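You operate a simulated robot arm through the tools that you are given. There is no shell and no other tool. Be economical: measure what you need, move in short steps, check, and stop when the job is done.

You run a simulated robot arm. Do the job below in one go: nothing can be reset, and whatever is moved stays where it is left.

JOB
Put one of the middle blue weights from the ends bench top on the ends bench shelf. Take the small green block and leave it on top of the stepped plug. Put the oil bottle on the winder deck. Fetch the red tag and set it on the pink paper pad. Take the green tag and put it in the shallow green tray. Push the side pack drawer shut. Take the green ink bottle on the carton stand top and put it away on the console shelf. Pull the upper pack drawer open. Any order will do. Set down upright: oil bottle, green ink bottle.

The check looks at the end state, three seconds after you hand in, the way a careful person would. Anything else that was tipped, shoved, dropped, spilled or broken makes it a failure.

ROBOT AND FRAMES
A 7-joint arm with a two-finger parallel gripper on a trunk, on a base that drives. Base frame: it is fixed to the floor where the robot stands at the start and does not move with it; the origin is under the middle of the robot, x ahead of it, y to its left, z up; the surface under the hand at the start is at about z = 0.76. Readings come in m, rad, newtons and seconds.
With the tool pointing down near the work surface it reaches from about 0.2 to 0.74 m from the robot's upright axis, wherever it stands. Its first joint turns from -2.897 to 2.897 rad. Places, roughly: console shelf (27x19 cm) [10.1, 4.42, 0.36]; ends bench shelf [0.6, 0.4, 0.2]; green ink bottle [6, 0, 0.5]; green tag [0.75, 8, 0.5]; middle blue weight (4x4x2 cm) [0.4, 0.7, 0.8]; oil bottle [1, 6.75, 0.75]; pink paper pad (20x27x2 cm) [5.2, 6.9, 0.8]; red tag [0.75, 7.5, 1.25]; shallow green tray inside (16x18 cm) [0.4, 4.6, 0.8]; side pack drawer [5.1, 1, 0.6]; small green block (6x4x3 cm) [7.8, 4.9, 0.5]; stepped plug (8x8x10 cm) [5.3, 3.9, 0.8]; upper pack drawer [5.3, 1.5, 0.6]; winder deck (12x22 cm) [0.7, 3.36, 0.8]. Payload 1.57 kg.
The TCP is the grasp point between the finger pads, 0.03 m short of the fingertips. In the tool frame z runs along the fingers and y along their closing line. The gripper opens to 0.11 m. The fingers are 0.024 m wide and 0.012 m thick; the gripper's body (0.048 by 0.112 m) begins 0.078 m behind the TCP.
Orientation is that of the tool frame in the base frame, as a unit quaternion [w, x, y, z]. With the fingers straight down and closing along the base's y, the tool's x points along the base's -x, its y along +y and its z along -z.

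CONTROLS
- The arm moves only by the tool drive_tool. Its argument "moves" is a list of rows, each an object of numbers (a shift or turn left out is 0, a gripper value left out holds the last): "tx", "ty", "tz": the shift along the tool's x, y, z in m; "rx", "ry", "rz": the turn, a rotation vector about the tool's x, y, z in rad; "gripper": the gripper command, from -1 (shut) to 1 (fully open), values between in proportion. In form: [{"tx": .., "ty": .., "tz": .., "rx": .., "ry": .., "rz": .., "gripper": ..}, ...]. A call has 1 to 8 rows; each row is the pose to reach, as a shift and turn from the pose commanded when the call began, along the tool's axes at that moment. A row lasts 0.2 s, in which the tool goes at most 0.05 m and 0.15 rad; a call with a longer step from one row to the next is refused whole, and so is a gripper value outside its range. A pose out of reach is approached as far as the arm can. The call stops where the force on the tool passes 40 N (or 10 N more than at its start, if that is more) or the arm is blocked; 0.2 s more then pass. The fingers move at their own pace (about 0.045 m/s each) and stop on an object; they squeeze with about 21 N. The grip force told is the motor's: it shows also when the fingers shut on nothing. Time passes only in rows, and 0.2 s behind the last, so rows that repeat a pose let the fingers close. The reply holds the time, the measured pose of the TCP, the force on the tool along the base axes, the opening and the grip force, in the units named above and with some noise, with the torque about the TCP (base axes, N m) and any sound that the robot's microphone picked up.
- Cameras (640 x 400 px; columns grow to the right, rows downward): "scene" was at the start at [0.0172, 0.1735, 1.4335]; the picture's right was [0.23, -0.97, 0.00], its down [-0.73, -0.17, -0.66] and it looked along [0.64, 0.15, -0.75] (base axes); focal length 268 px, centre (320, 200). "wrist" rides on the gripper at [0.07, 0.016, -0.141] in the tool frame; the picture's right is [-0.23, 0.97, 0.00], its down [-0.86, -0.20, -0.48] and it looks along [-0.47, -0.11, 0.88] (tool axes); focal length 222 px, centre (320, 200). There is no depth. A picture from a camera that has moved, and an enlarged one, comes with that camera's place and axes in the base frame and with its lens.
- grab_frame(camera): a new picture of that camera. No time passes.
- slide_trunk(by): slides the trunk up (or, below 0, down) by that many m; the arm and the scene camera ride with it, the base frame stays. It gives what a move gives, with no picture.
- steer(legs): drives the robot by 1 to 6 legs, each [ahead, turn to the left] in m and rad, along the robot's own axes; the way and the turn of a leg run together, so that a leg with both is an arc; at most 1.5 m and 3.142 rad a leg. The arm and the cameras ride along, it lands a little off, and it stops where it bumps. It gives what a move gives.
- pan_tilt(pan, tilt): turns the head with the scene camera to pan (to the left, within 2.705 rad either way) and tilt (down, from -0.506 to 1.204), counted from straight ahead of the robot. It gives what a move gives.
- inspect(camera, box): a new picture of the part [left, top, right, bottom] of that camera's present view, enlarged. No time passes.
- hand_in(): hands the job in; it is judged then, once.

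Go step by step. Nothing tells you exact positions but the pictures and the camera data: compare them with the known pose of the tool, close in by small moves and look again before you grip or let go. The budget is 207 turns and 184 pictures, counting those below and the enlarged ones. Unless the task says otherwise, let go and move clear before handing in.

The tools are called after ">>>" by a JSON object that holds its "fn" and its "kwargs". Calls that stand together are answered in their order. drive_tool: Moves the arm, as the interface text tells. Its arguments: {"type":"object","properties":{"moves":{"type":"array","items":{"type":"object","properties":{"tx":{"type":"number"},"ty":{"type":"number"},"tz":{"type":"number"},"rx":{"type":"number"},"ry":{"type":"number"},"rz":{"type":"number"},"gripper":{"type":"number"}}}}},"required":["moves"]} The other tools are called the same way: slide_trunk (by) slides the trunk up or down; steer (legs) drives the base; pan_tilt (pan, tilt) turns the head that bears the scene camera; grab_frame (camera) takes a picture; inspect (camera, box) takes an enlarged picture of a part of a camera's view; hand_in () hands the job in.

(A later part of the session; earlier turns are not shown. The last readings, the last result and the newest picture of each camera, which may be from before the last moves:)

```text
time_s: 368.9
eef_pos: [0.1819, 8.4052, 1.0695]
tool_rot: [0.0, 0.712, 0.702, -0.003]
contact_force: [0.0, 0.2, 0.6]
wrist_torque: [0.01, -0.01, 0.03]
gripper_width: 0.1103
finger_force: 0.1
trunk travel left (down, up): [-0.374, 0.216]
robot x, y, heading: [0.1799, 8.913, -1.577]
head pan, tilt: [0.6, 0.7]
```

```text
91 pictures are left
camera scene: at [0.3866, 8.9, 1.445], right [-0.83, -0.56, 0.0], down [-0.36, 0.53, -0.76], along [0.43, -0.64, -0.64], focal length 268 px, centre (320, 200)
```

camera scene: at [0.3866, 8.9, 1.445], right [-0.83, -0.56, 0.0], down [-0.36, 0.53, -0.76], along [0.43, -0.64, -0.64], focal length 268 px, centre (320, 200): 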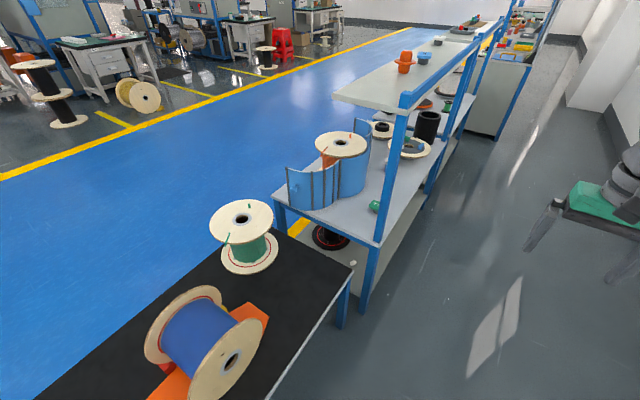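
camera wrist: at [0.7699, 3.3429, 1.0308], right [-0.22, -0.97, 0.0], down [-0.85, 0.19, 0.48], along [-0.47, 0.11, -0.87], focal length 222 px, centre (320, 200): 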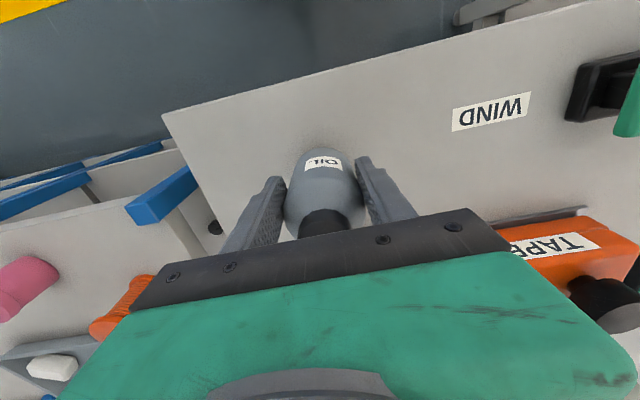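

>>> {"fn": "steer", "kwargs": {"legs": [[0.9, 0.005]]}}

>>> {"fn": "pan_tilt", "kwargs": {"pan": 1.2, "tilt": 0.9}}

>>> {"fn": "grab_frame", "kwargs": {"camera": "scene"}}

>>> {"fn": "inspect", "kwargs": {"camera": "scene", "box": [260, 120, 420, 220]}}

```text
time_s: 373.7
eef_pos: [0.1745, 7.5035, 1.0704]
tool_rot: [0.001, 0.713, 0.702, -0.003]
contact_force: [-0.2, 0.5, -0.4]
wrist_torque: [-0.01, 0.0, -0.02]
gripper_width: 0.1101
finger_force: 0.1
trunk travel left (down, up): [-0.374, 0.216]
robot x, y, heading: [0.177, 8.0101, -1.579]
head pan, tilt: [0.6, 0.7]
```

```text
time_s: 374.7
eef_pos: [0.1746, 7.5032, 1.0704]
tool_rot: [0.001, 0.712, 0.702, -0.004]
contact_force: [-0.3, -0.2, 0.4]
wrist_torque: [0.01, -0.01, -0.03]
gripper_width: 0.1099
finger_force: 0.1
trunk travel left (down, up): [-0.374, 0.216]
robot x, y, heading: [0.1764, 8.0089, -1.58]
head pan, tilt: [1.201, 0.901]
```

```text
90 pictures are left
camera scene: at [0.402, 8.0412, 1.4289], right [-0.37, -0.93, 0.0], down [-0.73, 0.29, -0.62], along [0.58, -0.23, -0.78], focal length 268 px, centre (320, 200)
```

scene: 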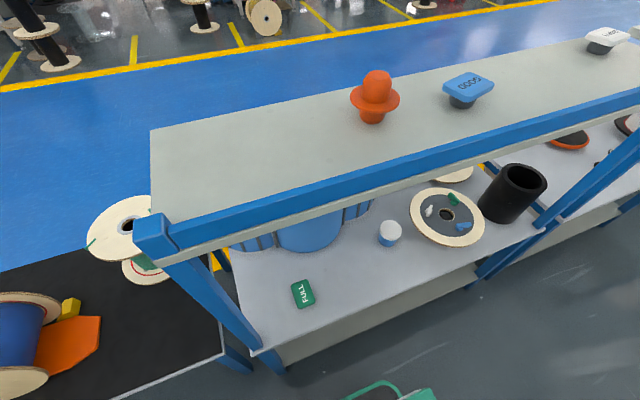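

```text
4.00 times, centred on (340, 170) of scene
camera zoom: at [0.402, 8.0412, 1.4289], right [-0.37, -0.93, 0.0], down [-0.73, 0.29, -0.62], along [0.58, -0.23, -0.78], focal length 1072 px, centre (240, 320)
```

zoom: 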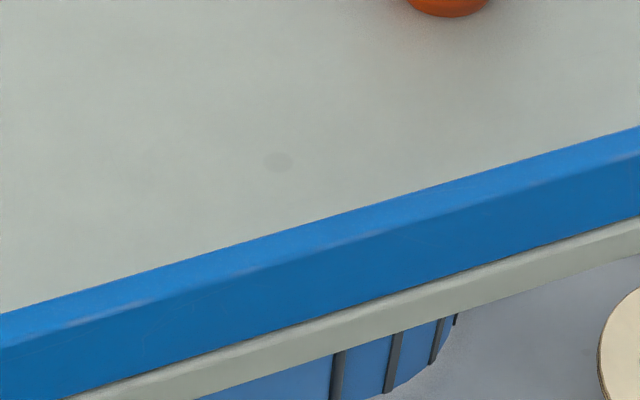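

>>> {"fn": "inspect", "kwargs": {"camera": "scene", "box": [240, 250, 360, 325]}}

```text
5.33 times, centred on (300, 288) of scene
camera zoom: at [0.402, 8.0412, 1.4289], right [-0.37, -0.93, 0.0], down [-0.73, 0.29, -0.62], along [0.58, -0.23, -0.78], focal length 1429 px, centre (427, -267)
```

zoom: 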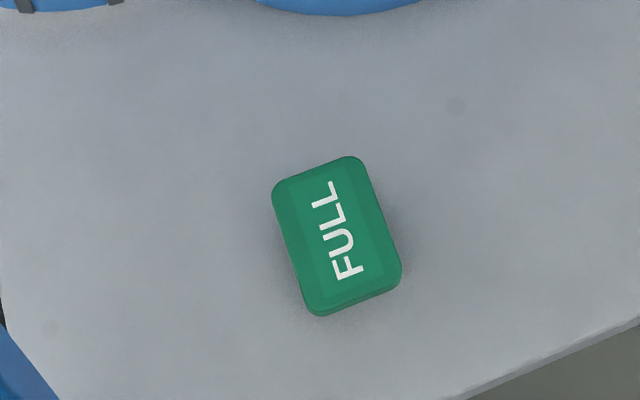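

The green FULL tag lies at (0.680, 7.986), its long side along x. I lower the trunk, swing the hand to the left side and will grasp tilted under the upper shelf.

>>> {"fn": "slide_trunk", "kwargs": {"by": -0.25}}

>>> {"fn": "drive_tool", "kwargs": {"moves": [{"tx": 0.0315, "ty": 0.032, "rz": -0.098}, {"tx": 0.063, "ty": 0.064, "rz": -0.196}, {"tx": 0.0945, "ty": 0.096, "rz": -0.294}, {"tx": 0.126, "ty": 0.1275, "rz": -0.392}, {"tx": 0.1575, "ty": 0.159, "rz": -0.49}, {"tx": 0.189, "ty": 0.191, "rz": -0.588}, {"tx": 0.2205, "ty": 0.223, "rz": -0.686}, {"tx": 0.252, "ty": 0.255, "rz": -0.785}]}}

>>> {"fn": "drive_tool", "kwargs": {"moves": [{"tx": 0.017, "ty": 0.038, "rz": -0.131}, {"tx": 0.034, "ty": 0.077, "rz": -0.262}, {"tx": 0.051, "ty": 0.115, "rz": -0.393}, {"tx": 0.068, "ty": 0.153, "rz": -0.524}, {"tx": 0.085, "ty": 0.192, "rz": -0.655}, {"tx": 0.1025, "ty": 0.23, "rz": -0.785}]}}

>>> {"fn": "grab_frame", "kwargs": {"camera": "scene"}}

```text
time_s: 377.2
eef_pos: [0.1741, 7.5037, 0.8199]
tool_rot: [0.001, 0.713, 0.702, -0.003]
contact_force: [0.8, 0.7, -0.1]
wrist_torque: [0.02, -0.01, 0.0]
gripper_width: 0.11
finger_force: 0.1
trunk travel left (down, up): [-0.124, 0.466]
robot x, y, heading: [0.1772, 8.0107, -1.579]
head pan, tilt: [1.201, 0.901]
```

```text
time_s: 379.0
eef_pos: [0.4352, 7.7512, 0.8182]
tool_rot: [-0.002, 0.39, 0.921, -0.003]
contact_force: [-0.2, 0.6, 0.7]
wrist_torque: [0.02, -0.03, 0.01]
gripper_width: 0.1101
finger_force: 0.0
trunk travel left (down, up): [-0.124, 0.466]
robot x, y, heading: [0.1764, 8.0113, -1.578]
head pan, tilt: [1.201, 0.901]
```

```text
time_s: 380.4
eef_pos: [0.5287, 7.9855, 0.8169]
tool_rot: [-0.001, 0.007, 1.0, -0.002]
contact_force: [-0.4, 0.1, -0.4]
wrist_torque: [0.04, -0.03, 0.03]
gripper_width: 0.1099
finger_force: 0.1
trunk travel left (down, up): [-0.124, 0.466]
robot x, y, heading: [0.1758, 8.0097, -1.579]
head pan, tilt: [1.201, 0.901]
```

```text
87 pictures are left
camera scene: at [0.4018, 8.0411, 1.1789], right [-0.37, -0.93, 0.0], down [-0.73, 0.29, -0.62], along [0.58, -0.23, -0.78], focal length 268 px, centre (320, 200)
```

scene: 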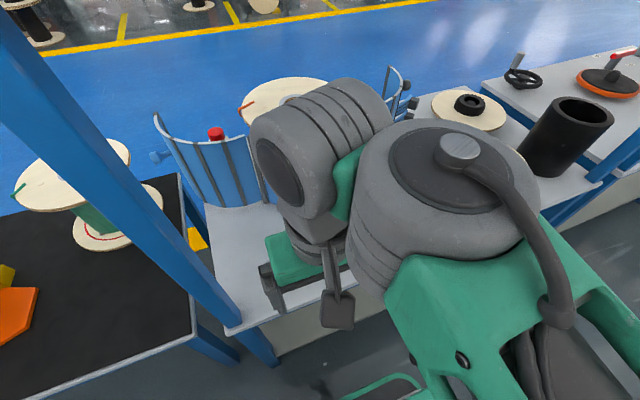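

>>> {"fn": "drive_tool", "kwargs": {"moves": [{"tx": -0.03, "tz": 0.02, "gripper": 0.45}, {"tx": -0.06, "tz": 0.03, "ry": -0.11}, {"tx": -0.08, "tz": 0.04, "ry": -0.24}, {"tx": -0.09, "tz": 0.05, "ry": -0.37}, {"tx": -0.09, "tz": 0.06, "ry": -0.5}, {"tx": -0.09, "tz": 0.07, "ry": -0.64}, {"tx": -0.09, "tz": 0.077, "ry": -0.785}]}}

>>> {"fn": "grab_frame", "kwargs": {"camera": "wrist"}}

```text
time_s: 382.0
eef_pos: [0.6502, 7.938, 0.9283]
tool_rot: [0.355, -0.002, 0.935, 0.013]
contact_force: [-0.6, 0.4, 0.5]
wrist_torque: [0.0, -0.02, 0.0]
gripper_width: 0.0799
finger_force: 0.2
out of reach, approached as far as the arm can: row 4, 5, 6, 7
trunk travel left (down, up): [-0.124, 0.466]
robot x, y, heading: [0.1718, 8.0094, -1.578]
head pan, tilt: [1.201, 0.901]
```

```text
86 pictures are left
camera wrist: at [0.5043, 7.9513, 0.9877], right [0.16, 0.97, 0.17], down [0.32, -0.22, 0.92], along [0.93, -0.09, -0.35], focal length 222 px, centre (320, 200)
```

wrist: 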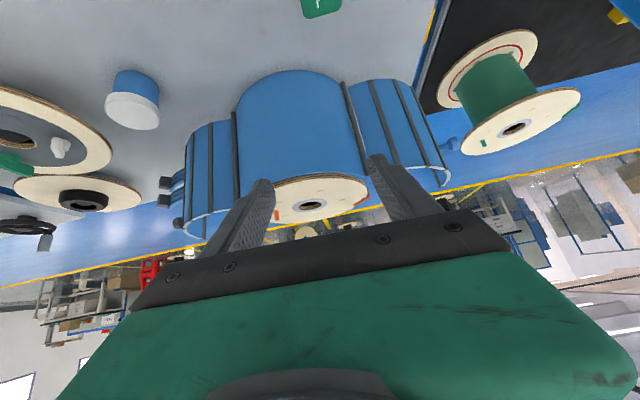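

>>> {"fn": "drive_tool", "kwargs": {"moves": [{"tx": 0.028, "ty": 0.008, "tz": 0.024}, {"tx": 0.056, "ty": 0.016, "tz": 0.048}, {"tx": 0.084, "ty": 0.024, "tz": 0.072}, {"tx": 0.112, "ty": 0.032, "tz": 0.097}]}}

>>> {"fn": "grab_frame", "kwargs": {"camera": "wrist"}}

>>> {"fn": "grab_frame", "kwargs": {"camera": "scene"}}

```text
time_s: 383.0
eef_pos: [0.6305, 7.9737, 0.7841]
tool_rot: [0.356, -0.002, 0.934, 0.014]
contact_force: [-0.2, 0.7, -0.2]
wrist_torque: [-0.01, 0.02, -0.01]
gripper_width: 0.0798
finger_force: 0.0
trunk travel left (down, up): [-0.124, 0.466]
robot x, y, heading: [0.1764, 8.0122, -1.582]
head pan, tilt: [1.201, 0.901]
```

```text
85 pictures are left
camera wrist: at [0.4832, 7.9861, 0.8428], right [0.16, 0.97, 0.17], down [0.32, -0.22, 0.92], along [0.93, -0.09, -0.35], focal length 222 px, centre (320, 200)
```

wrist: 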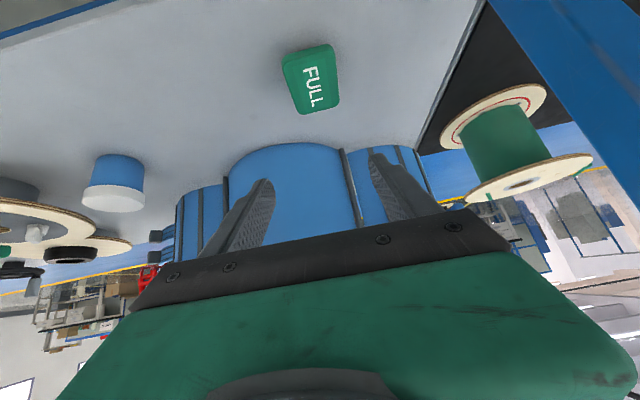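

```text
84 pictures are left
camera scene: at [0.4018, 8.0413, 1.1789], right [-0.37, -0.93, 0.0], down [-0.73, 0.29, -0.62], along [0.58, -0.23, -0.78], focal length 268 px, centre (320, 200)
```

scene: 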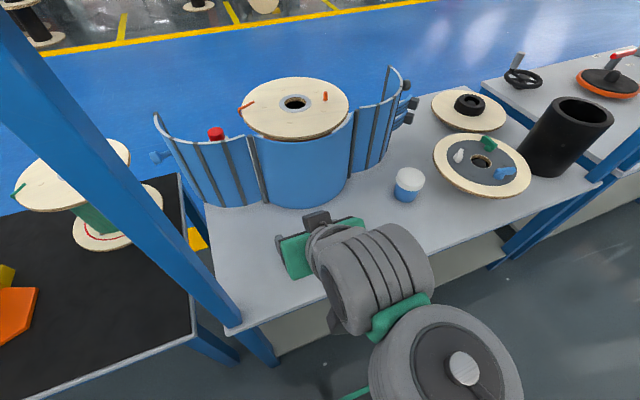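

>>> {"fn": "drive_tool", "kwargs": {"moves": [{"tx": 0.015, "ty": 0.006, "tz": 0.025}, {"tx": 0.029, "ty": 0.012, "tz": 0.05}, {"tx": 0.043, "ty": 0.012, "tz": 0.077}]}}

>>> {"fn": "grab_frame", "kwargs": {"camera": "wrist"}}

```text
time_s: 383.8
eef_pos: [0.6498, 7.9881, 0.6976]
tool_rot: [0.355, -0.002, 0.935, 0.014]
contact_force: [0.0, -0.3, -0.3]
wrist_torque: [0.03, 0.01, -0.02]
gripper_width: 0.08
finger_force: 0.1
trunk travel left (down, up): [-0.124, 0.466]
robot x, y, heading: [0.174, 8.0045, -1.585]
head pan, tilt: [1.201, 0.901]
```

```text
83 pictures are left
camera wrist: at [0.5029, 8.0008, 0.757], right [0.16, 0.97, 0.17], down [0.32, -0.22, 0.92], along [0.93, -0.09, -0.35], focal length 222 px, centre (320, 200)
```

wrist: 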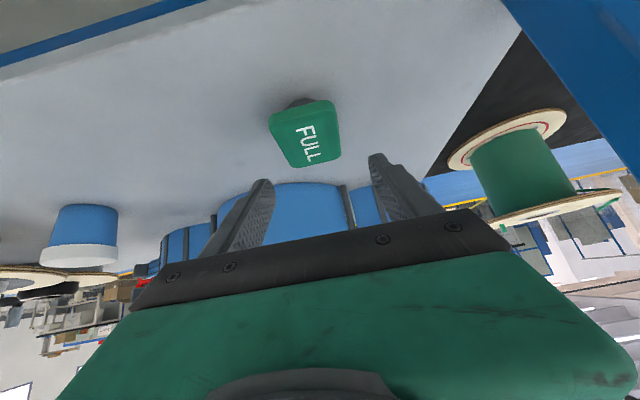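

>>> {"fn": "drive_tool", "kwargs": {"moves": [{"tx": 0.015, "ty": -0.003, "tz": 0.025}, {"tx": 0.029, "ty": -0.003, "tz": 0.049}, {"tx": 0.029, "ty": -0.003, "tz": 0.049, "gripper": -1}, {"tx": 0.029, "ty": -0.003, "tz": 0.049}, {"tx": 0.029, "ty": -0.003, "tz": 0.049}, {"tx": 0.029, "ty": -0.003, "tz": 0.049}]}}

>>> {"fn": "grab_frame", "kwargs": {"camera": "wrist"}}

```text
time_s: 385.2
eef_pos: [0.6614, 7.9848, 0.6418]
tool_rot: [0.356, -0.001, 0.934, 0.014]
contact_force: [0.1, -0.1, 0.5]
wrist_torque: [0.01, -0.01, -0.02]
gripper_width: 0.0555
finger_force: 21.2
trunk travel left (down, up): [-0.124, 0.466]
robot x, y, heading: [0.1757, 8.0064, -1.583]
head pan, tilt: [1.201, 0.901]
```

```text
82 pictures are left
camera wrist: at [0.5142, 7.999, 0.7012], right [0.16, 0.97, 0.17], down [0.32, -0.22, 0.92], along [0.93, -0.09, -0.35], focal length 222 px, centre (320, 200)
```

wrist: 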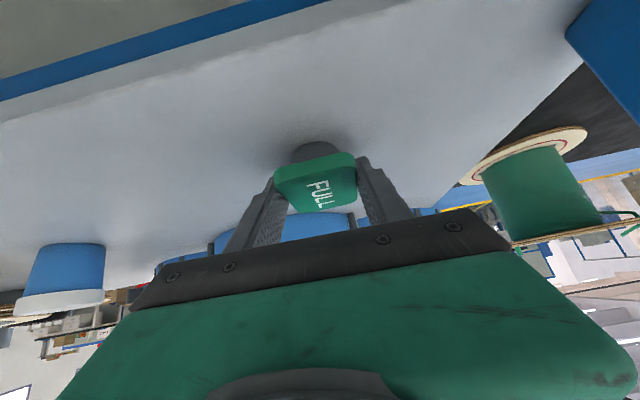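

Tag gripped. I lift it and swing it tilted around to the front of the robot.

>>> {"fn": "drive_tool", "kwargs": {"moves": [{"tx": -0.02, "tz": -0.0225}, {"tx": -0.03, "tz": -0.045}, {"tx": -0.02, "tz": -0.06}, {"tx": -0.01, "tz": -0.0714}]}}

>>> {"fn": "drive_tool", "kwargs": {"moves": [{"tx": 0.0122, "ty": -0.0394, "tz": -0.0108, "rx": 0.065, "rz": 0.073}, {"tx": 0.0244, "ty": -0.0788, "tz": -0.0216, "rx": 0.13, "rz": 0.147}, {"tx": 0.0366, "ty": -0.118, "tz": -0.0324, "rx": 0.195, "rz": 0.22}, {"tx": 0.0488, "ty": -0.1575, "tz": -0.0433, "rx": 0.26, "rz": 0.293}, {"tx": 0.061, "ty": -0.197, "tz": -0.054, "rx": 0.326, "rz": 0.367}, {"tx": 0.073, "ty": -0.236, "tz": -0.065, "rx": 0.391, "rz": 0.44}, {"tx": 0.085, "ty": -0.276, "tz": -0.0757, "rx": 0.456, "rz": 0.514}, {"tx": 0.0975, "ty": -0.315, "tz": -0.0865, "rx": 0.521, "rz": 0.587}]}}

>>> {"fn": "grab_frame", "kwargs": {"camera": "wrist"}}

```text
time_s: 386.2
eef_pos: [0.6215, 7.9831, 0.701]
tool_rot: [0.354, -0.001, 0.935, 0.014]
contact_force: [-0.5, 0.3, 0.4]
wrist_torque: [0.02, 0.0, 0.0]
gripper_width: 0.0553
finger_force: 20.9
trunk travel left (down, up): [-0.124, 0.466]
robot x, y, heading: [0.1767, 8.0094, -1.583]
head pan, tilt: [1.201, 0.901]
```

```text
time_s: 388.0
eef_pos: [0.4941, 7.6658, 0.693]
tool_rot: [0.325, 0.356, 0.867, -0.123]
contact_force: [0.8, 0.1, -0.6]
wrist_torque: [0.0, 0.0, 0.04]
gripper_width: 0.0552
finger_force: 21.3
trunk travel left (down, up): [-0.124, 0.466]
robot x, y, heading: [0.1744, 8.0124, -1.574]
head pan, tilt: [1.201, 0.901]
```

```text
81 pictures are left
camera wrist: at [0.4013, 7.7782, 0.7552], right [0.8, 0.57, 0.16], down [0.09, -0.39, 0.92], along [0.59, -0.72, -0.37], focal length 222 px, centre (320, 200)
```

wrist: 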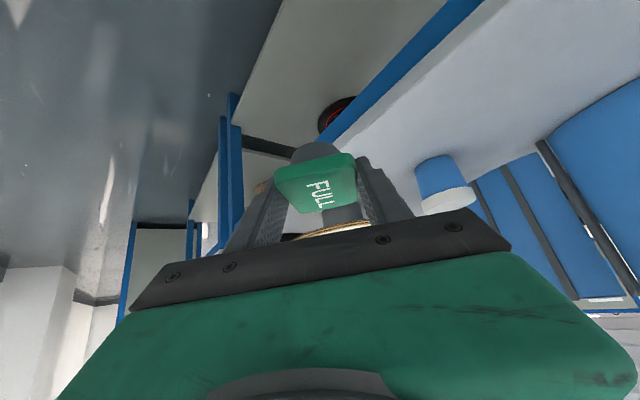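

>>> {"fn": "drive_tool", "kwargs": {"moves": [{"tx": 0.0122, "ty": -0.0394, "tz": -0.0108, "rx": 0.065, "rz": 0.073}, {"tx": 0.0244, "ty": -0.0788, "tz": -0.0216, "rx": 0.13, "rz": 0.147}, {"tx": 0.0366, "ty": -0.118, "tz": -0.0324, "rx": 0.195, "rz": 0.22}, {"tx": 0.0488, "ty": -0.1575, "tz": -0.0433, "rx": 0.26, "rz": 0.293}, {"tx": 0.061, "ty": -0.197, "tz": -0.054, "rx": 0.326, "rz": 0.367}, {"tx": 0.073, "ty": -0.236, "tz": -0.065, "rx": 0.391, "rz": 0.44}, {"tx": 0.085, "ty": -0.276, "tz": -0.0757, "rx": 0.456, "rz": 0.514}, {"tx": 0.0975, "ty": -0.315, "tz": -0.0865, "rx": 0.521, "rz": 0.587}]}}

>>> {"fn": "pan_tilt", "kwargs": {"pan": 0.0, "tilt": 0.6}}

>>> {"fn": "grab_frame", "kwargs": {"camera": "scene"}}

```text
time_s: 389.8
eef_pos: [0.1808, 7.5324, 0.6913]
tool_rot: [0.245, 0.661, 0.667, -0.242]
contact_force: [0.4, -0.6, -1.2]
wrist_torque: [0.0, -0.06, 0.02]
gripper_width: 0.0552
finger_force: 20.6
trunk travel left (down, up): [-0.124, 0.466]
robot x, y, heading: [0.1776, 8.0105, -1.58]
head pan, tilt: [1.201, 0.901]
```

```text
time_s: 391.2
eef_pos: [0.1823, 7.5328, 0.6911]
tool_rot: [0.244, 0.66, 0.669, -0.241]
contact_force: [0.0, 0.0, 0.2]
wrist_torque: [0.03, 0.01, -0.01]
gripper_width: 0.0554
finger_force: 20.8
trunk travel left (down, up): [-0.124, 0.466]
robot x, y, heading: [0.1745, 8.0083, -1.585]
head pan, tilt: [0.0, 0.6]
```

```text
80 pictures are left
camera scene: at [0.3311, 7.9808, 1.2036], right [-1.0, 0.01, 0.0], down [0.0, 0.57, -0.82], along [-0.01, -0.82, -0.57], focal length 268 px, centre (320, 200)
```

scene: 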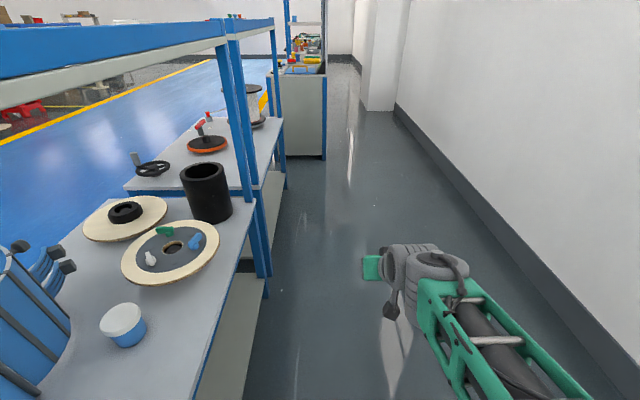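

>>> {"fn": "steer", "kwargs": {"legs": [[0, -0.14], [1.0, 0], [0, 0.12], [1.2, 0], [1.2, 0], [0, 0.02]]}}

>>> {"fn": "pan_tilt", "kwargs": {"pan": 1.3, "tilt": 0.8}}

>>> {"fn": "grab_frame", "kwargs": {"camera": "scene"}}

```text
time_s: 406.7
eef_pos: [0.0356, 4.6833, 0.6893]
tool_rot: [0.253, 0.637, 0.69, -0.233]
contact_force: [-0.4, -0.1, -1.1]
wrist_torque: [0.01, 0.0, -0.03]
gripper_width: 0.0552
finger_force: 21.1
trunk travel left (down, up): [-0.124, 0.466]
robot x, y, heading: [-0.0343, 5.1592, -1.3]
head pan, tilt: [0.0, 0.6]
stopped in leg 5: the robot was blocked; the commanded pose is now the measured one
```

```text
time_s: 408.2
eef_pos: [0.0362, 4.6813, 0.6893]
tool_rot: [0.253, 0.637, 0.69, -0.233]
contact_force: [0.2, -0.1, -0.9]
wrist_torque: [0.0, 0.02, -0.01]
gripper_width: 0.0553
finger_force: 20.5
trunk travel left (down, up): [-0.124, 0.466]
robot x, y, heading: [-0.034, 5.1549, -1.304]
head pan, tilt: [1.3, 0.799]
```

```text
79 pictures are left
camera scene: at [0.1824, 5.2555, 1.1868], right [0.0, -1.0, 0.0], down [-0.72, 0.0, -0.7], along [0.7, 0.0, -0.72], focal length 268 px, centre (320, 200)
```

scene: 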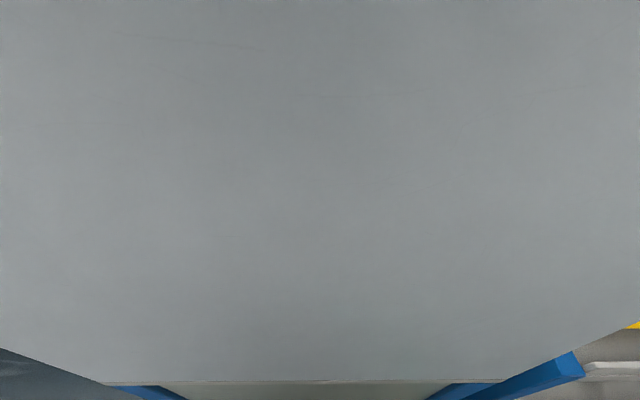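

The base touched the machine's panel on its left and yawed. I back away a bit towards the wall side, straighten, and check.

>>> {"fn": "steer", "kwargs": {"legs": [[-0.35, 0], [0, -0.36], [0.25, 0]]}}

>>> {"fn": "pan_tilt", "kwargs": {"pan": 0.3, "tilt": 0.6}}

>>> {"fn": "grab_frame", "kwargs": {"camera": "scene"}}

```text
time_s: 412.9
eef_pos: [-0.2561, 4.7783, 0.6893]
tool_rot: [0.206, 0.752, 0.562, -0.275]
contact_force: [1.4, -0.2, -0.2]
wrist_torque: [0.01, -0.03, 0.02]
gripper_width: 0.0553
finger_force: 21.0
trunk travel left (down, up): [-0.124, 0.466]
robot x, y, heading: [-0.1479, 5.2482, -1.673]
head pan, tilt: [1.3, 0.799]
```

```text
time_s: 414.2
eef_pos: [-0.2552, 4.7776, 0.6895]
tool_rot: [0.207, 0.752, 0.562, -0.275]
contact_force: [-0.3, -0.4, -0.4]
wrist_torque: [0.03, 0.01, 0.0]
gripper_width: 0.0555
finger_force: 20.7
trunk travel left (down, up): [-0.124, 0.466]
robot x, y, heading: [-0.1499, 5.2437, -1.667]
head pan, tilt: [0.3, 0.6]
```

```text
78 pictures are left
camera scene: at [0.0294, 5.2031, 1.2036], right [-0.98, -0.2, 0.0], down [-0.11, 0.55, -0.82], along [0.16, -0.81, -0.57], focal length 268 px, centre (320, 200)
```

scene: 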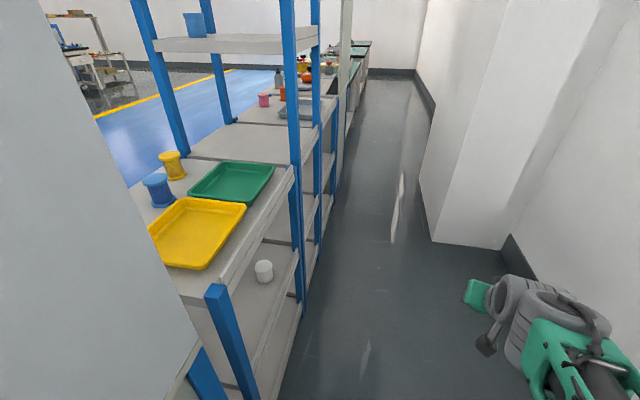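

>>> {"fn": "slide_trunk", "kwargs": {"by": 0.25}}

>>> {"fn": "steer", "kwargs": {"legs": [[0, 0.19], [0.64, 0], [0, -0.09]]}}

>>> {"fn": "pan_tilt", "kwargs": {"pan": 1.3, "tilt": 0.8}}

>>> {"fn": "grab_frame", "kwargs": {"camera": "scene"}}

```text
time_s: 416.8
eef_pos: [-0.2546, 4.7787, 0.9399]
tool_rot: [0.207, 0.752, 0.562, -0.275]
contact_force: [1.0, 0.5, -0.4]
wrist_torque: [-0.01, 0.01, 0.02]
gripper_width: 0.0554
finger_force: 20.3
trunk travel left (down, up): [-0.374, 0.216]
robot x, y, heading: [-0.1485, 5.2473, -1.673]
head pan, tilt: [0.3, 0.6]
```

```text
time_s: 421.6
eef_pos: [-0.1497, 4.1305, 0.9389]
tool_rot: [0.219, 0.723, 0.6, -0.264]
contact_force: [-0.3, 0.5, -0.5]
wrist_torque: [0.02, -0.04, -0.01]
gripper_width: 0.0553
finger_force: 20.7
trunk travel left (down, up): [-0.374, 0.216]
robot x, y, heading: [-0.0925, 4.6069, -1.567]
head pan, tilt: [0.3, 0.6]
```

```text
time_s: 422.9
eef_pos: [-0.1506, 4.1312, 0.9395]
tool_rot: [0.22, 0.722, 0.6, -0.264]
contact_force: [-0.1, -0.6, -0.6]
wrist_torque: [-0.01, 0.0, 0.02]
gripper_width: 0.0556
finger_force: 20.5
trunk travel left (down, up): [-0.374, 0.216]
robot x, y, heading: [-0.0901, 4.6034, -1.571]
head pan, tilt: [1.3, 0.799]
```

```text
77 pictures are left
camera scene: at [0.1414, 4.6454, 1.4368], right [-0.27, -0.96, 0.0], down [-0.69, 0.19, -0.7], along [0.67, -0.19, -0.72], focal length 268 px, centre (320, 200)
```

scene: 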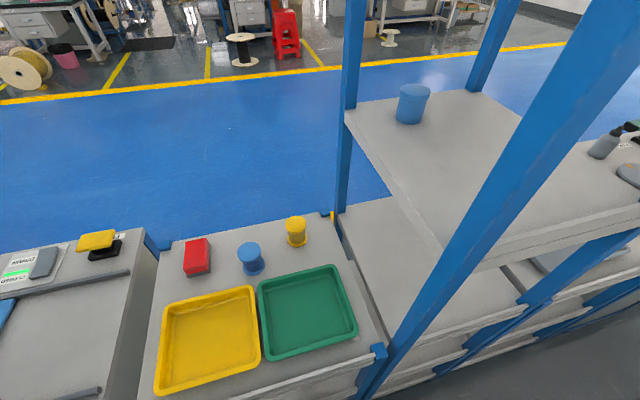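

Swinging the arm left here would hit the rack post, so I shift the base towards the aisle's middle with an S-manoeuvre, then turn to face the tray.

>>> {"fn": "steer", "kwargs": {"legs": [[-0.55, 0.23], [-0.55, -0.23], [0.55, -0.23], [0.55, 0.23]]}}

```text
time_s: 434.4
eef_pos: [-0.4088, 4.1283, 0.9399]
tool_rot: [0.22, 0.723, 0.599, -0.264]
contact_force: [-0.1, 0.3, -0.4]
wrist_torque: [0.0, 0.02, 0.0]
gripper_width: 0.0555
finger_force: 21.0
trunk travel left (down, up): [-0.374, 0.216]
robot x, y, heading: [-0.3505, 4.604, -1.575]
head pan, tilt: [1.3, 0.799]
```

>>> {"fn": "drive_tool", "kwargs": {"moves": [{"tx": 0.015, "tz": -0.0133}, {"tx": 0.03, "tz": -0.0266}]}}

>>> {"fn": "steer", "kwargs": {"legs": [[-0.05, 0], [0, 1.64]]}}

>>> {"fn": "pan_tilt", "kwargs": {"pan": 0.0, "tilt": 0.7}}

>>> {"fn": "grab_frame", "kwargs": {"camera": "scene"}}

```text
time_s: 435.0
eef_pos: [-0.4019, 4.1693, 0.9302]
tool_rot: [0.21, 0.728, 0.599, -0.258]
contact_force: [0.0, -0.3, -0.3]
wrist_torque: [0.04, 0.01, -0.02]
gripper_width: 0.0553
finger_force: 20.9
trunk travel left (down, up): [-0.374, 0.216]
robot x, y, heading: [-0.3477, 4.6036, -1.569]
head pan, tilt: [1.3, 0.799]
```

```text
time_s: 439.9
eef_pos: [0.0876, 4.631, 0.9299]
tool_rot: [0.331, 0.056, 0.942, -0.02]
contact_force: [-0.3, -0.5, -0.2]
wrist_torque: [-0.01, 0.02, 0.02]
gripper_width: 0.0553
finger_force: 21.1
trunk travel left (down, up): [-0.374, 0.216]
robot x, y, heading: [-0.3502, 4.655, 0.065]
head pan, tilt: [1.3, 0.799]
```

```text
time_s: 441.4
eef_pos: [0.0877, 4.6303, 0.9289]
tool_rot: [0.33, 0.057, 0.942, -0.021]
contact_force: [-0.1, 0.5, -0.8]
wrist_torque: [0.01, -0.01, -0.03]
gripper_width: 0.0552
finger_force: 21.4
trunk travel left (down, up): [-0.374, 0.216]
robot x, y, heading: [-0.3473, 4.6542, 0.068]
head pan, tilt: [0.0, 0.7]
```

```text
76 pictures are left
camera scene: at [-0.333, 4.8103, 1.4451], right [0.07, -1.0, 0.0], down [-0.64, -0.04, -0.76], along [0.76, 0.05, -0.64], focal length 268 px, centre (320, 200)
```

scene: 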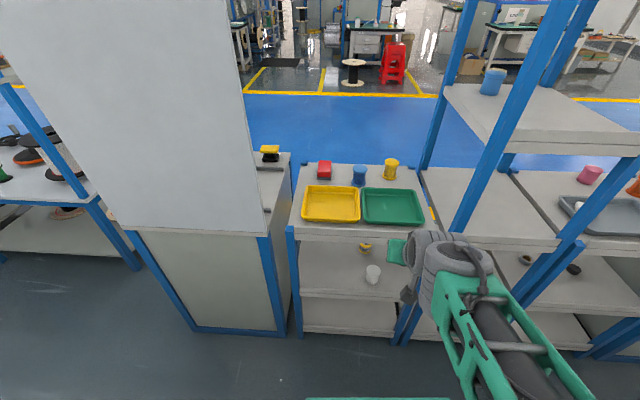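

>>> {"fn": "steer", "kwargs": {"legs": [[0.19, -0.03]]}}

>>> {"fn": "grab_frame", "kwargs": {"camera": "scene"}}

>>> {"fn": "grab_frame", "kwargs": {"camera": "wrist"}}

```text
time_s: 442.9
eef_pos: [0.2761, 4.6292, 0.9293]
tool_rot: [0.33, 0.071, 0.941, -0.027]
contact_force: [-0.5, 0.0, -0.4]
wrist_torque: [-0.03, 0.01, 0.0]
gripper_width: 0.0556
finger_force: 21.1
trunk travel left (down, up): [-0.374, 0.216]
robot x, y, heading: [-0.1591, 4.659, 0.037]
head pan, tilt: [0.0, 0.7]
```

```text
75 pictures are left
camera scene: at [-0.1379, 4.8201, 1.4451], right [0.04, -1.0, 0.0], down [-0.64, -0.03, -0.77], along [0.76, 0.03, -0.64], focal length 268 px, centre (320, 200)
```

scene: 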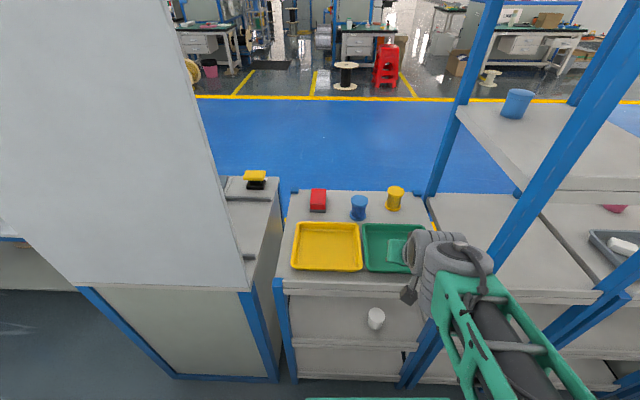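

```text
74 pictures are left
camera wrist: at [0.1385, 4.6661, 0.9963], right [0.32, 0.94, 0.14], down [0.34, -0.25, 0.91], along [0.89, -0.24, -0.39], focal length 222 px, centre (320, 200)
```

wrist: 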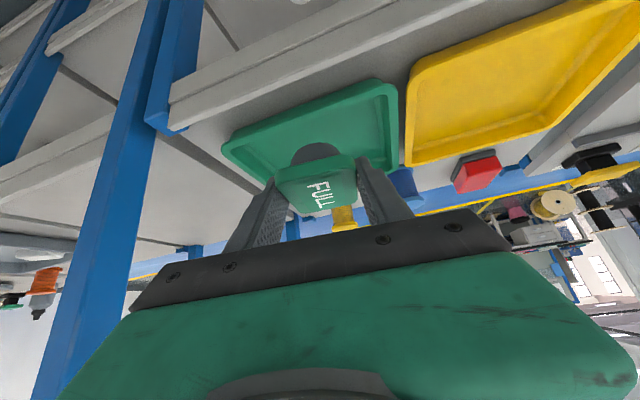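

>>> {"fn": "drive_tool", "kwargs": {"moves": [{"tx": -0.026, "ty": -0.002, "tz": 0.021}, {"tx": -0.052, "ty": -0.005, "tz": 0.042}, {"tx": -0.079, "ty": -0.007, "tz": 0.063}, {"tx": -0.06, "ty": -0.007, "tz": 0.087}, {"tx": -0.0415, "ty": -0.007, "tz": 0.11}]}}

>>> {"fn": "grab_frame", "kwargs": {"camera": "wrist"}}

>>> {"fn": "inspect", "kwargs": {"camera": "scene", "box": [320, 190, 480, 290]}}

```text
time_s: 444.1
eef_pos: [0.3766, 4.6074, 0.8685]
tool_rot: [0.33, 0.069, 0.941, -0.024]
contact_force: [1.3, 0.4, -0.3]
wrist_torque: [-0.03, 0.01, -0.01]
gripper_width: 0.0554
finger_force: 20.8
trunk travel left (down, up): [-0.374, 0.216]
robot x, y, heading: [-0.1568, 4.6617, 0.043]
head pan, tilt: [0.0, 0.7]
```

```text
73 pictures are left
camera wrist: at [0.2378, 4.6446, 0.935], right [0.32, 0.94, 0.14], down [0.34, -0.25, 0.91], along [0.89, -0.24, -0.39], focal length 222 px, centre (320, 200)
```

wrist: 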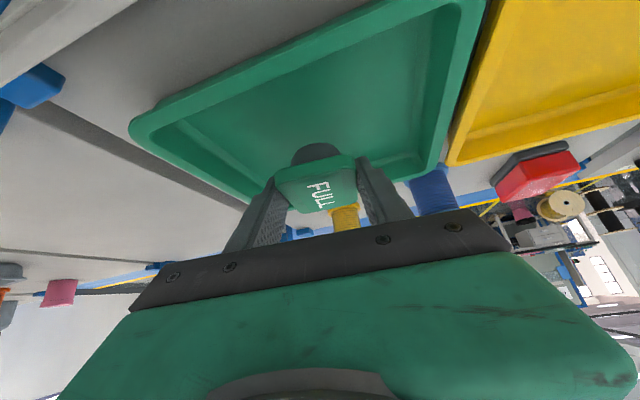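

```text
4.00 times, centred on (400, 240) of scene
camera zoom: at [-0.1378, 4.8202, 1.445], right [0.04, -1.0, 0.0], down [-0.64, -0.03, -0.77], along [0.76, 0.03, -0.64], focal length 1072 px, centre (0, 40)
```

zoom: 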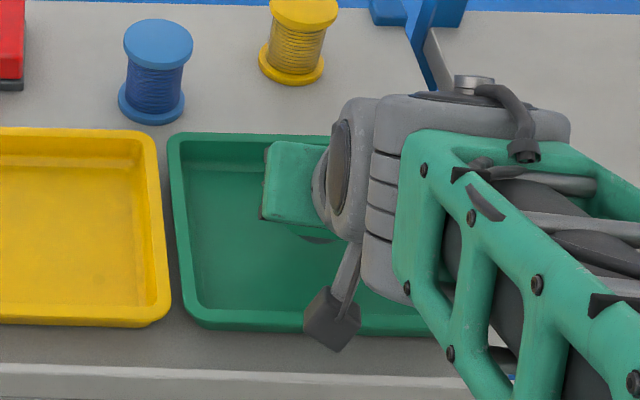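

>>> {"fn": "drive_tool", "kwargs": {"moves": [{"tx": 0.005, "tz": 0.0065}, {"tx": 0.009, "tz": 0.0115}]}}

>>> {"fn": "drive_tool", "kwargs": {"moves": [{"tx": 0.0025, "tz": 0.003}, {"tx": 0.004, "tz": 0.005}]}}

```text
time_s: 444.7
eef_pos: [0.3767, 4.6077, 0.8541]
tool_rot: [0.329, 0.07, 0.941, -0.026]
contact_force: [-0.1, -0.1, -0.9]
wrist_torque: [0.0, -0.01, 0.02]
gripper_width: 0.0552
finger_force: 21.3
trunk travel left (down, up): [-0.374, 0.216]
robot x, y, heading: [-0.1584, 4.6615, 0.039]
head pan, tilt: [0.0, 0.7]
```

```text
time_s: 445.3
eef_pos: [0.3774, 4.6069, 0.8489]
tool_rot: [0.331, 0.07, 0.941, -0.025]
contact_force: [0.4, 0.1, 1.9]
wrist_torque: [0.04, -0.04, -0.02]
gripper_width: 0.0554
finger_force: 21.2
trunk travel left (down, up): [-0.374, 0.216]
robot x, y, heading: [-0.1578, 4.6649, 0.037]
head pan, tilt: [0.0, 0.7]
```

>>> {"fn": "drive_tool", "kwargs": {"moves": [{"tx": 0.002, "tz": 0.0025}, {"tx": 0.003, "tz": 0.004}]}}

>>> {"fn": "grab_frame", "kwargs": {"camera": "wrist"}}

```text
time_s: 445.9
eef_pos: [0.3773, 4.6062, 0.8446]
tool_rot: [0.333, 0.069, 0.94, -0.025]
contact_force: [-1.6, -1.4, 15.9]
wrist_torque: [-0.07, -0.41, -0.06]
gripper_width: 0.0553
finger_force: 20.9
trunk travel left (down, up): [-0.374, 0.216]
robot x, y, heading: [-0.1577, 4.6634, 0.042]
head pan, tilt: [0.0, 0.7]
```

```text
71 pictures are left
camera wrist: at [0.2381, 4.6439, 0.9115], right [0.32, 0.94, 0.14], down [0.33, -0.25, 0.91], along [0.89, -0.24, -0.39], focal length 222 px, centre (320, 200)
```

wrist: 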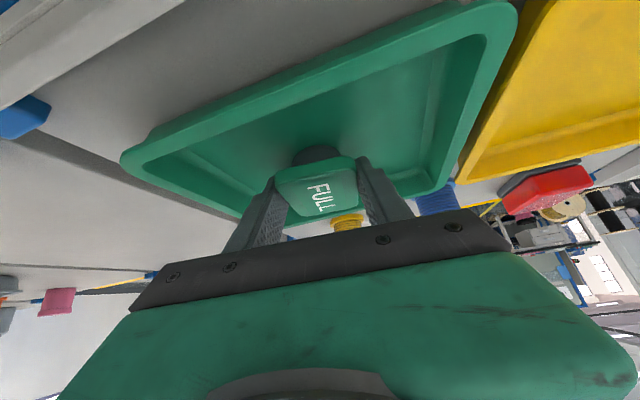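

Tag foot rests in the tray. Release and retreat along the tool axis.

>>> {"fn": "drive_tool", "kwargs": {"moves": [{"tz": -0.001, "gripper": 0.5}, {"tz": -0.001}, {"tz": -0.001}, {"tz": -0.02}, {"tz": -0.05}, {"tz": -0.08}, {"tz": -0.1}]}}

>>> {"fn": "grab_frame", "kwargs": {"camera": "wrist"}}

```text
time_s: 447.5
eef_pos: [0.3143, 4.6158, 0.9212]
tool_rot: [0.329, 0.069, 0.941, -0.026]
contact_force: [0.3, -1.1, -0.3]
wrist_torque: [-0.02, 0.02, 0.0]
gripper_width: 0.0827
finger_force: 0.2
trunk travel left (down, up): [-0.374, 0.216]
robot x, y, heading: [-0.155, 4.665, 0.04]
head pan, tilt: [0.0, 0.7]
```

```text
70 pictures are left
camera wrist: at [0.1751, 4.6536, 0.9887], right [0.32, 0.94, 0.14], down [0.34, -0.25, 0.91], along [0.89, -0.24, -0.4], focal length 222 px, centre (320, 200)
```

wrist: 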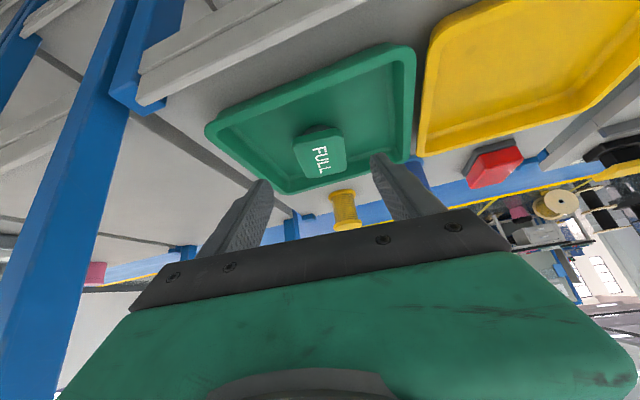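

Green tag sits in the tray. I back out, turn north and drive up the aisle again.

>>> {"fn": "steer", "kwargs": {"legs": [[-0.19, 0], [0, 1.525], [1.39, 0], [1.39, 0], [1.39, 0], [1.39, 0]]}}

```text
time_s: 478.9
eef_pos: [-0.3768, 10.6788, 0.9218]
tool_rot: [0.252, -0.613, 0.718, 0.214]
contact_force: [-0.7, -0.3, 0.7]
wrist_torque: [0.01, -0.03, 0.0]
gripper_width: 0.0824
finger_force: 0.0
trunk travel left (down, up): [-0.374, 0.216]
robot x, y, heading: [-0.4307, 10.206, 1.599]
head pan, tilt: [0.0, 0.7]
```

>>> {"fn": "steer", "kwargs": {"legs": [[0, -1.6], [1.5, 0], [1.2, 0], [0, -1.34], [1.5, 0], [1.5, 0]]}}

>>> {"fn": "steer", "kwargs": {"legs": [[1.2, 0], [0, 1.34]]}}

>>> {"fn": "pan_tilt", "kwargs": {"pan": 0.0, "tilt": 0.3}}

>>> {"fn": "grab_frame", "kwargs": {"camera": "scene"}}

>>> {"fn": "pan_tilt", "kwargs": {"pan": -0.7, "tilt": 0.3}}

>>> {"fn": "grab_frame", "kwargs": {"camera": "scene"}}

```text
time_s: 513.3
eef_pos: [2.9769, 6.793, 0.923]
tool_rot: [0.237, 0.657, 0.678, -0.231]
contact_force: [0.0, 0.9, -0.1]
wrist_torque: [-0.01, 0.0, 0.01]
gripper_width: 0.0824
finger_force: 0.0
trunk travel left (down, up): [-0.374, 0.216]
robot x, y, heading: [2.9375, 7.2649, -1.349]
head pan, tilt: [0.0, 0.7]
```

```text
time_s: 522.7
eef_pos: [3.6631, 6.0176, 0.9213]
tool_rot: [0.329, 0.101, 0.938, -0.036]
contact_force: [0.4, -0.5, 0.0]
wrist_torque: [0.01, -0.01, -0.02]
gripper_width: 0.0825
finger_force: 0.1
trunk travel left (down, up): [-0.374, 0.216]
robot x, y, heading: [3.1939, 6.0935, -0.026]
head pan, tilt: [0.0, 0.7]
```

```text
time_s: 523.5
eef_pos: [3.6628, 6.0178, 0.9215]
tool_rot: [0.328, 0.101, 0.938, -0.037]
contact_force: [-0.1, -0.1, -0.6]
wrist_torque: [0.02, 0.03, 0.03]
gripper_width: 0.0827
finger_force: 0.0
trunk travel left (down, up): [-0.374, 0.216]
robot x, y, heading: [3.1936, 6.097, -0.03]
head pan, tilt: [0.0, 0.3]
```

```text
69 pictures are left
camera scene: at [3.2342, 6.2509, 1.481], right [-0.03, -1.0, 0.0], down [-0.3, 0.01, -0.95], along [0.95, -0.03, -0.3], focal length 268 px, centre (320, 200)
```

scene: 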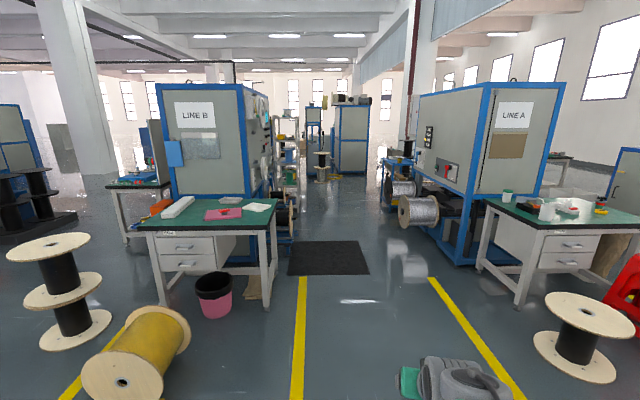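

```text
time_s: 524.6
eef_pos: [3.6629, 6.0182, 0.9221]
tool_rot: [0.328, 0.102, 0.938, -0.038]
contact_force: [0.3, -0.7, 1.0]
wrist_torque: [0.02, 0.0, -0.03]
gripper_width: 0.0825
finger_force: 0.1
trunk travel left (down, up): [-0.374, 0.216]
robot x, y, heading: [3.195, 6.0921, -0.029]
head pan, tilt: [-0.7, 0.3]
```

```text
68 pictures are left
camera scene: at [3.2107, 6.1914, 1.4811], right [-0.66, -0.75, 0.0], down [-0.22, 0.2, -0.96], along [0.71, -0.63, -0.3], focal length 268 px, centre (320, 200)
```

scene: 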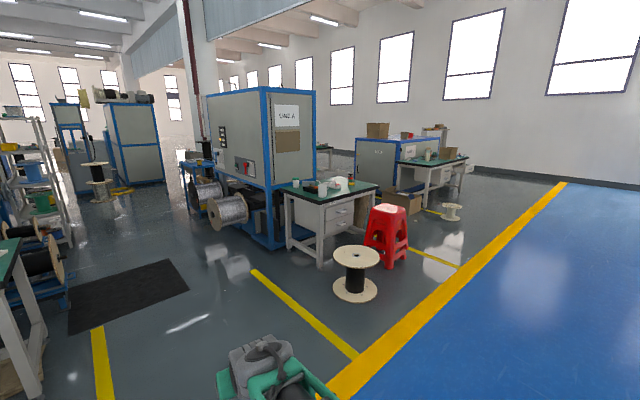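

Line A and B stand with a corridor between them. I drive down it toward the small green block.

>>> {"fn": "steer", "kwargs": {"legs": [[0, -0.03], [1.3, 0], [1.3, 0], [1.0, 0]]}}

>>> {"fn": "pan_tilt", "kwargs": {"pan": -0.7, "tilt": 0.6}}

>>> {"fn": "grab_frame", "kwargs": {"camera": "scene"}}

```text
time_s: 542.5
eef_pos: [7.2617, 5.7769, 0.9215]
tool_rot: [0.327, 0.119, 0.936, -0.043]
contact_force: [0.9, 0.3, 0.1]
wrist_torque: [0.02, 0.01, 0.0]
gripper_width: 0.0825
finger_force: 0.0
trunk travel left (down, up): [-0.374, 0.216]
robot x, y, heading: [6.7971, 5.8748, -0.068]
head pan, tilt: [-0.7, 0.3]
```

```text
time_s: 543.3
eef_pos: [7.263, 5.7784, 0.9214]
tool_rot: [0.328, 0.119, 0.936, -0.044]
contact_force: [0.5, 0.0, 0.3]
wrist_torque: [-0.01, -0.02, 0.0]
gripper_width: 0.0826
finger_force: 0.1
trunk travel left (down, up): [-0.374, 0.216]
robot x, y, heading: [6.7987, 5.8733, -0.058]
head pan, tilt: [-0.7, 0.6]
```

```text
67 pictures are left
camera scene: at [6.8125, 5.9726, 1.4537], right [-0.69, -0.72, 0.0], down [-0.41, 0.39, -0.83], along [0.6, -0.57, -0.56], focal length 268 px, centre (320, 200)
```

scene: 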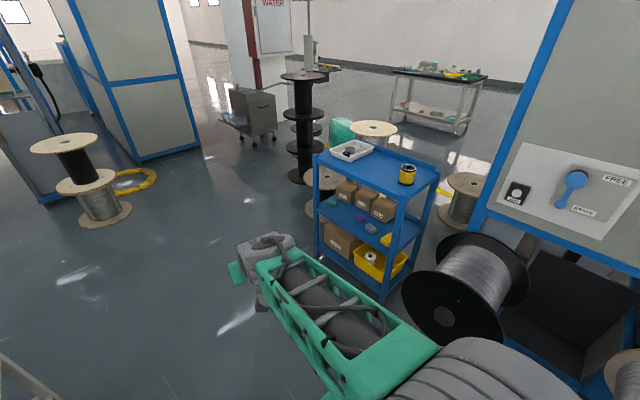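

>>> {"fn": "inspect", "kwargs": {"camera": "scene", "box": [300, 140, 460, 240]}}

```text
4.00 times, centred on (380, 190) of scene
camera zoom: at [6.8125, 5.9726, 1.4537], right [-0.69, -0.72, 0.0], down [-0.41, 0.39, -0.83], along [0.6, -0.57, -0.56], focal length 1072 px, centre (80, 240)
```

zoom: 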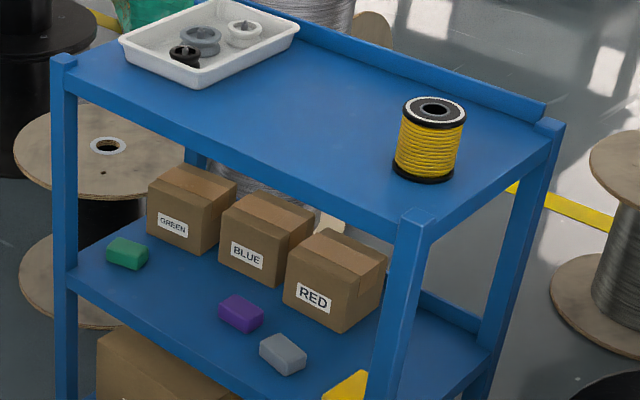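

The green block is on the trolley's middle shelf at about (7.76, 4.97), near the left post. I drive closer for a better look.

>>> {"fn": "steer", "kwargs": {"legs": [[0, -0.64], [0.66, 0], [0, -0.15]]}}

>>> {"fn": "pan_tilt", "kwargs": {"pan": 0.0, "tilt": 0.75}}

>>> {"fn": "slide_trunk", "kwargs": {"by": -0.3}}

>>> {"fn": "grab_frame", "kwargs": {"camera": "scene"}}

>>> {"fn": "grab_frame", "kwargs": {"camera": "wrist"}}

```text
time_s: 549.3
eef_pos: [7.5506, 5.0502, 0.9215]
tool_rot: [0.286, 0.472, 0.817, -0.167]
contact_force: [0.8, 0.6, -0.8]
wrist_torque: [0.0, 0.0, 0.0]
gripper_width: 0.0825
finger_force: 0.1
trunk travel left (down, up): [-0.374, 0.216]
robot x, y, heading: [7.2928, 5.4481, -0.855]
head pan, tilt: [-0.7, 0.6]
```

```text
time_s: 550.4
eef_pos: [7.5499, 5.0501, 0.9215]
tool_rot: [0.286, 0.472, 0.817, -0.167]
contact_force: [0.1, -0.9, 0.0]
wrist_torque: [-0.02, -0.01, -0.01]
gripper_width: 0.0826
finger_force: 0.1
trunk travel left (down, up): [-0.374, 0.216]
robot x, y, heading: [7.2916, 5.4504, -0.862]
head pan, tilt: [0.0, 0.75]
```

```text
time_s: 551.6
eef_pos: [7.551, 5.0496, 0.8305]
tool_rot: [0.29, 0.472, 0.815, -0.169]
contact_force: [-1.1, 4.1, 6.2]
wrist_torque: [-0.04, 0.25, -0.21]
gripper_width: 0.0817
finger_force: 0.2
trunk travel left (down, up): [-0.278, 0.312]
robot x, y, heading: [7.2973, 5.4475, -0.859]
head pan, tilt: [0.0, 0.75]
stopped: the force on the tool passed its limit at 102 N (the readings are from after the stop); the commanded pose is now the measured one
```

```text
65 pictures are left
camera scene: at [7.4264, 5.5349, 1.3435], right [-0.76, -0.65, 0.0], down [-0.44, 0.52, -0.73], along [0.48, -0.55, -0.68], focal length 268 px, centre (320, 200)
```

scene: 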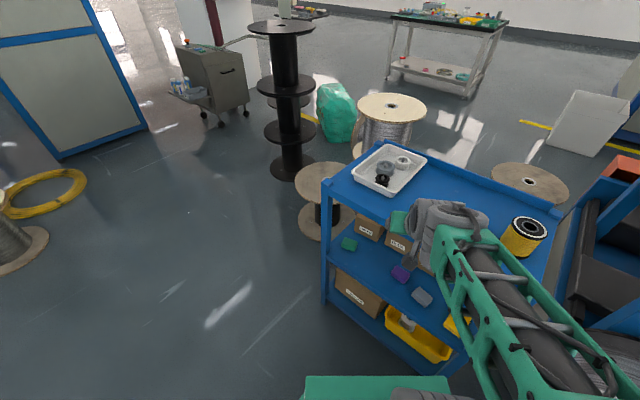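

```text
64 pictures are left
camera wrist: at [7.493, 5.1816, 0.8959], right [0.93, 0.33, 0.14], down [0.01, -0.41, 0.91], along [0.36, -0.85, -0.38], focal length 222 px, centre (320, 200)
```

wrist: 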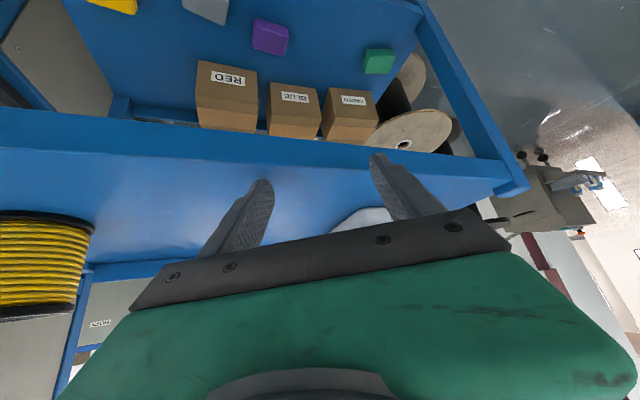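

The hand touched the trolley top while lowering; nothing looks displaced. I raise at once, back off and check.

>>> {"fn": "slide_trunk", "kwargs": {"by": 0.12}}

>>> {"fn": "steer", "kwargs": {"legs": [[-0.35, 0]]}}

>>> {"fn": "inspect", "kwargs": {"camera": "scene", "box": [310, 110, 510, 235]}}

```text
time_s: 553.1
eef_pos: [7.5512, 5.0478, 0.9503]
tool_rot: [0.289, 0.472, 0.816, -0.169]
contact_force: [-0.1, 1.0, -0.5]
wrist_torque: [0.0, 0.03, -0.01]
gripper_width: 0.0828
finger_force: 0.1
trunk travel left (down, up): [-0.398, 0.192]
robot x, y, heading: [7.2957, 5.4519, -0.859]
head pan, tilt: [0.0, 0.75]
```

```text
time_s: 555.4
eef_pos: [7.3213, 5.3128, 0.9497]
tool_rot: [0.29, 0.471, 0.815, -0.169]
contact_force: [-1.1, 0.3, 0.2]
wrist_torque: [0.01, 0.02, 0.02]
gripper_width: 0.0821
finger_force: 0.1
trunk travel left (down, up): [-0.398, 0.192]
robot x, y, heading: [7.0656, 5.7129, -0.862]
head pan, tilt: [0.0, 0.75]
```

```text
3.20 times, centred on (410, 172) of scene
camera zoom: at [7.1988, 5.7991, 1.4641], right [-0.76, -0.65, 0.0], down [-0.44, 0.52, -0.73], along [0.48, -0.55, -0.68], focal length 857 px, centre (32, 288)
```

zoom: 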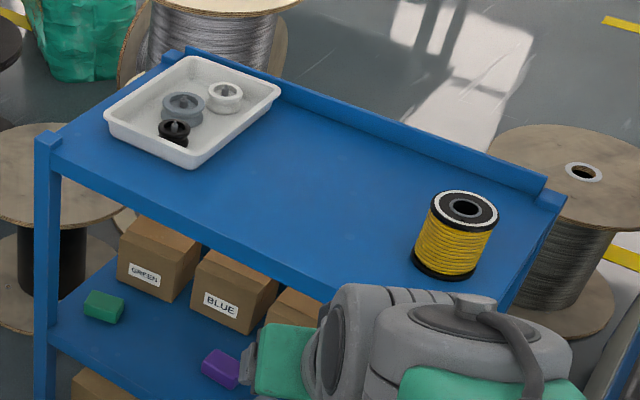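

Everything is intact. I'll reposition the base so the hand can be lowered in front of the trolley, then reach in tilted.

>>> {"fn": "steer", "kwargs": {"legs": [[0, 0.43], [0.333, 0], [0, -0.43]]}}

>>> {"fn": "inspect", "kwargs": {"camera": "scene", "box": [300, 150, 500, 275]}}

```text
time_s: 560.1
eef_pos: [7.6244, 5.1745, 0.9493]
tool_rot: [0.289, 0.473, 0.815, -0.17]
contact_force: [1.2, 0.1, 0.0]
wrist_torque: [0.0, 0.02, 0.03]
gripper_width: 0.0825
finger_force: 0.1
trunk travel left (down, up): [-0.398, 0.192]
robot x, y, heading: [7.3681, 5.5752, -0.862]
head pan, tilt: [0.0, 0.75]
```

```text
3.20 times, centred on (400, 212) of scene
camera zoom: at [7.5017, 5.6603, 1.4641], right [-0.76, -0.65, 0.0], down [-0.44, 0.52, -0.73], along [0.48, -0.56, -0.68], focal length 857 px, centre (64, 160)
```

zoom: 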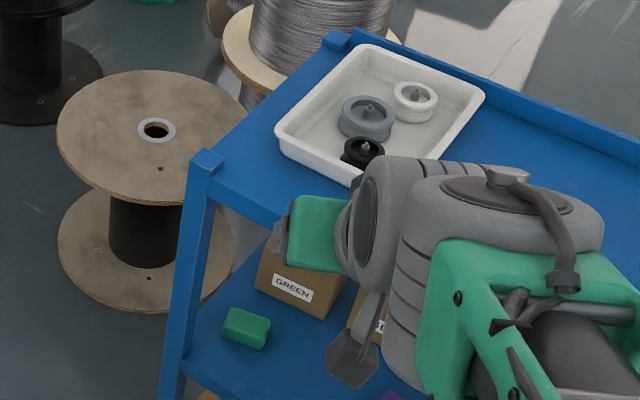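

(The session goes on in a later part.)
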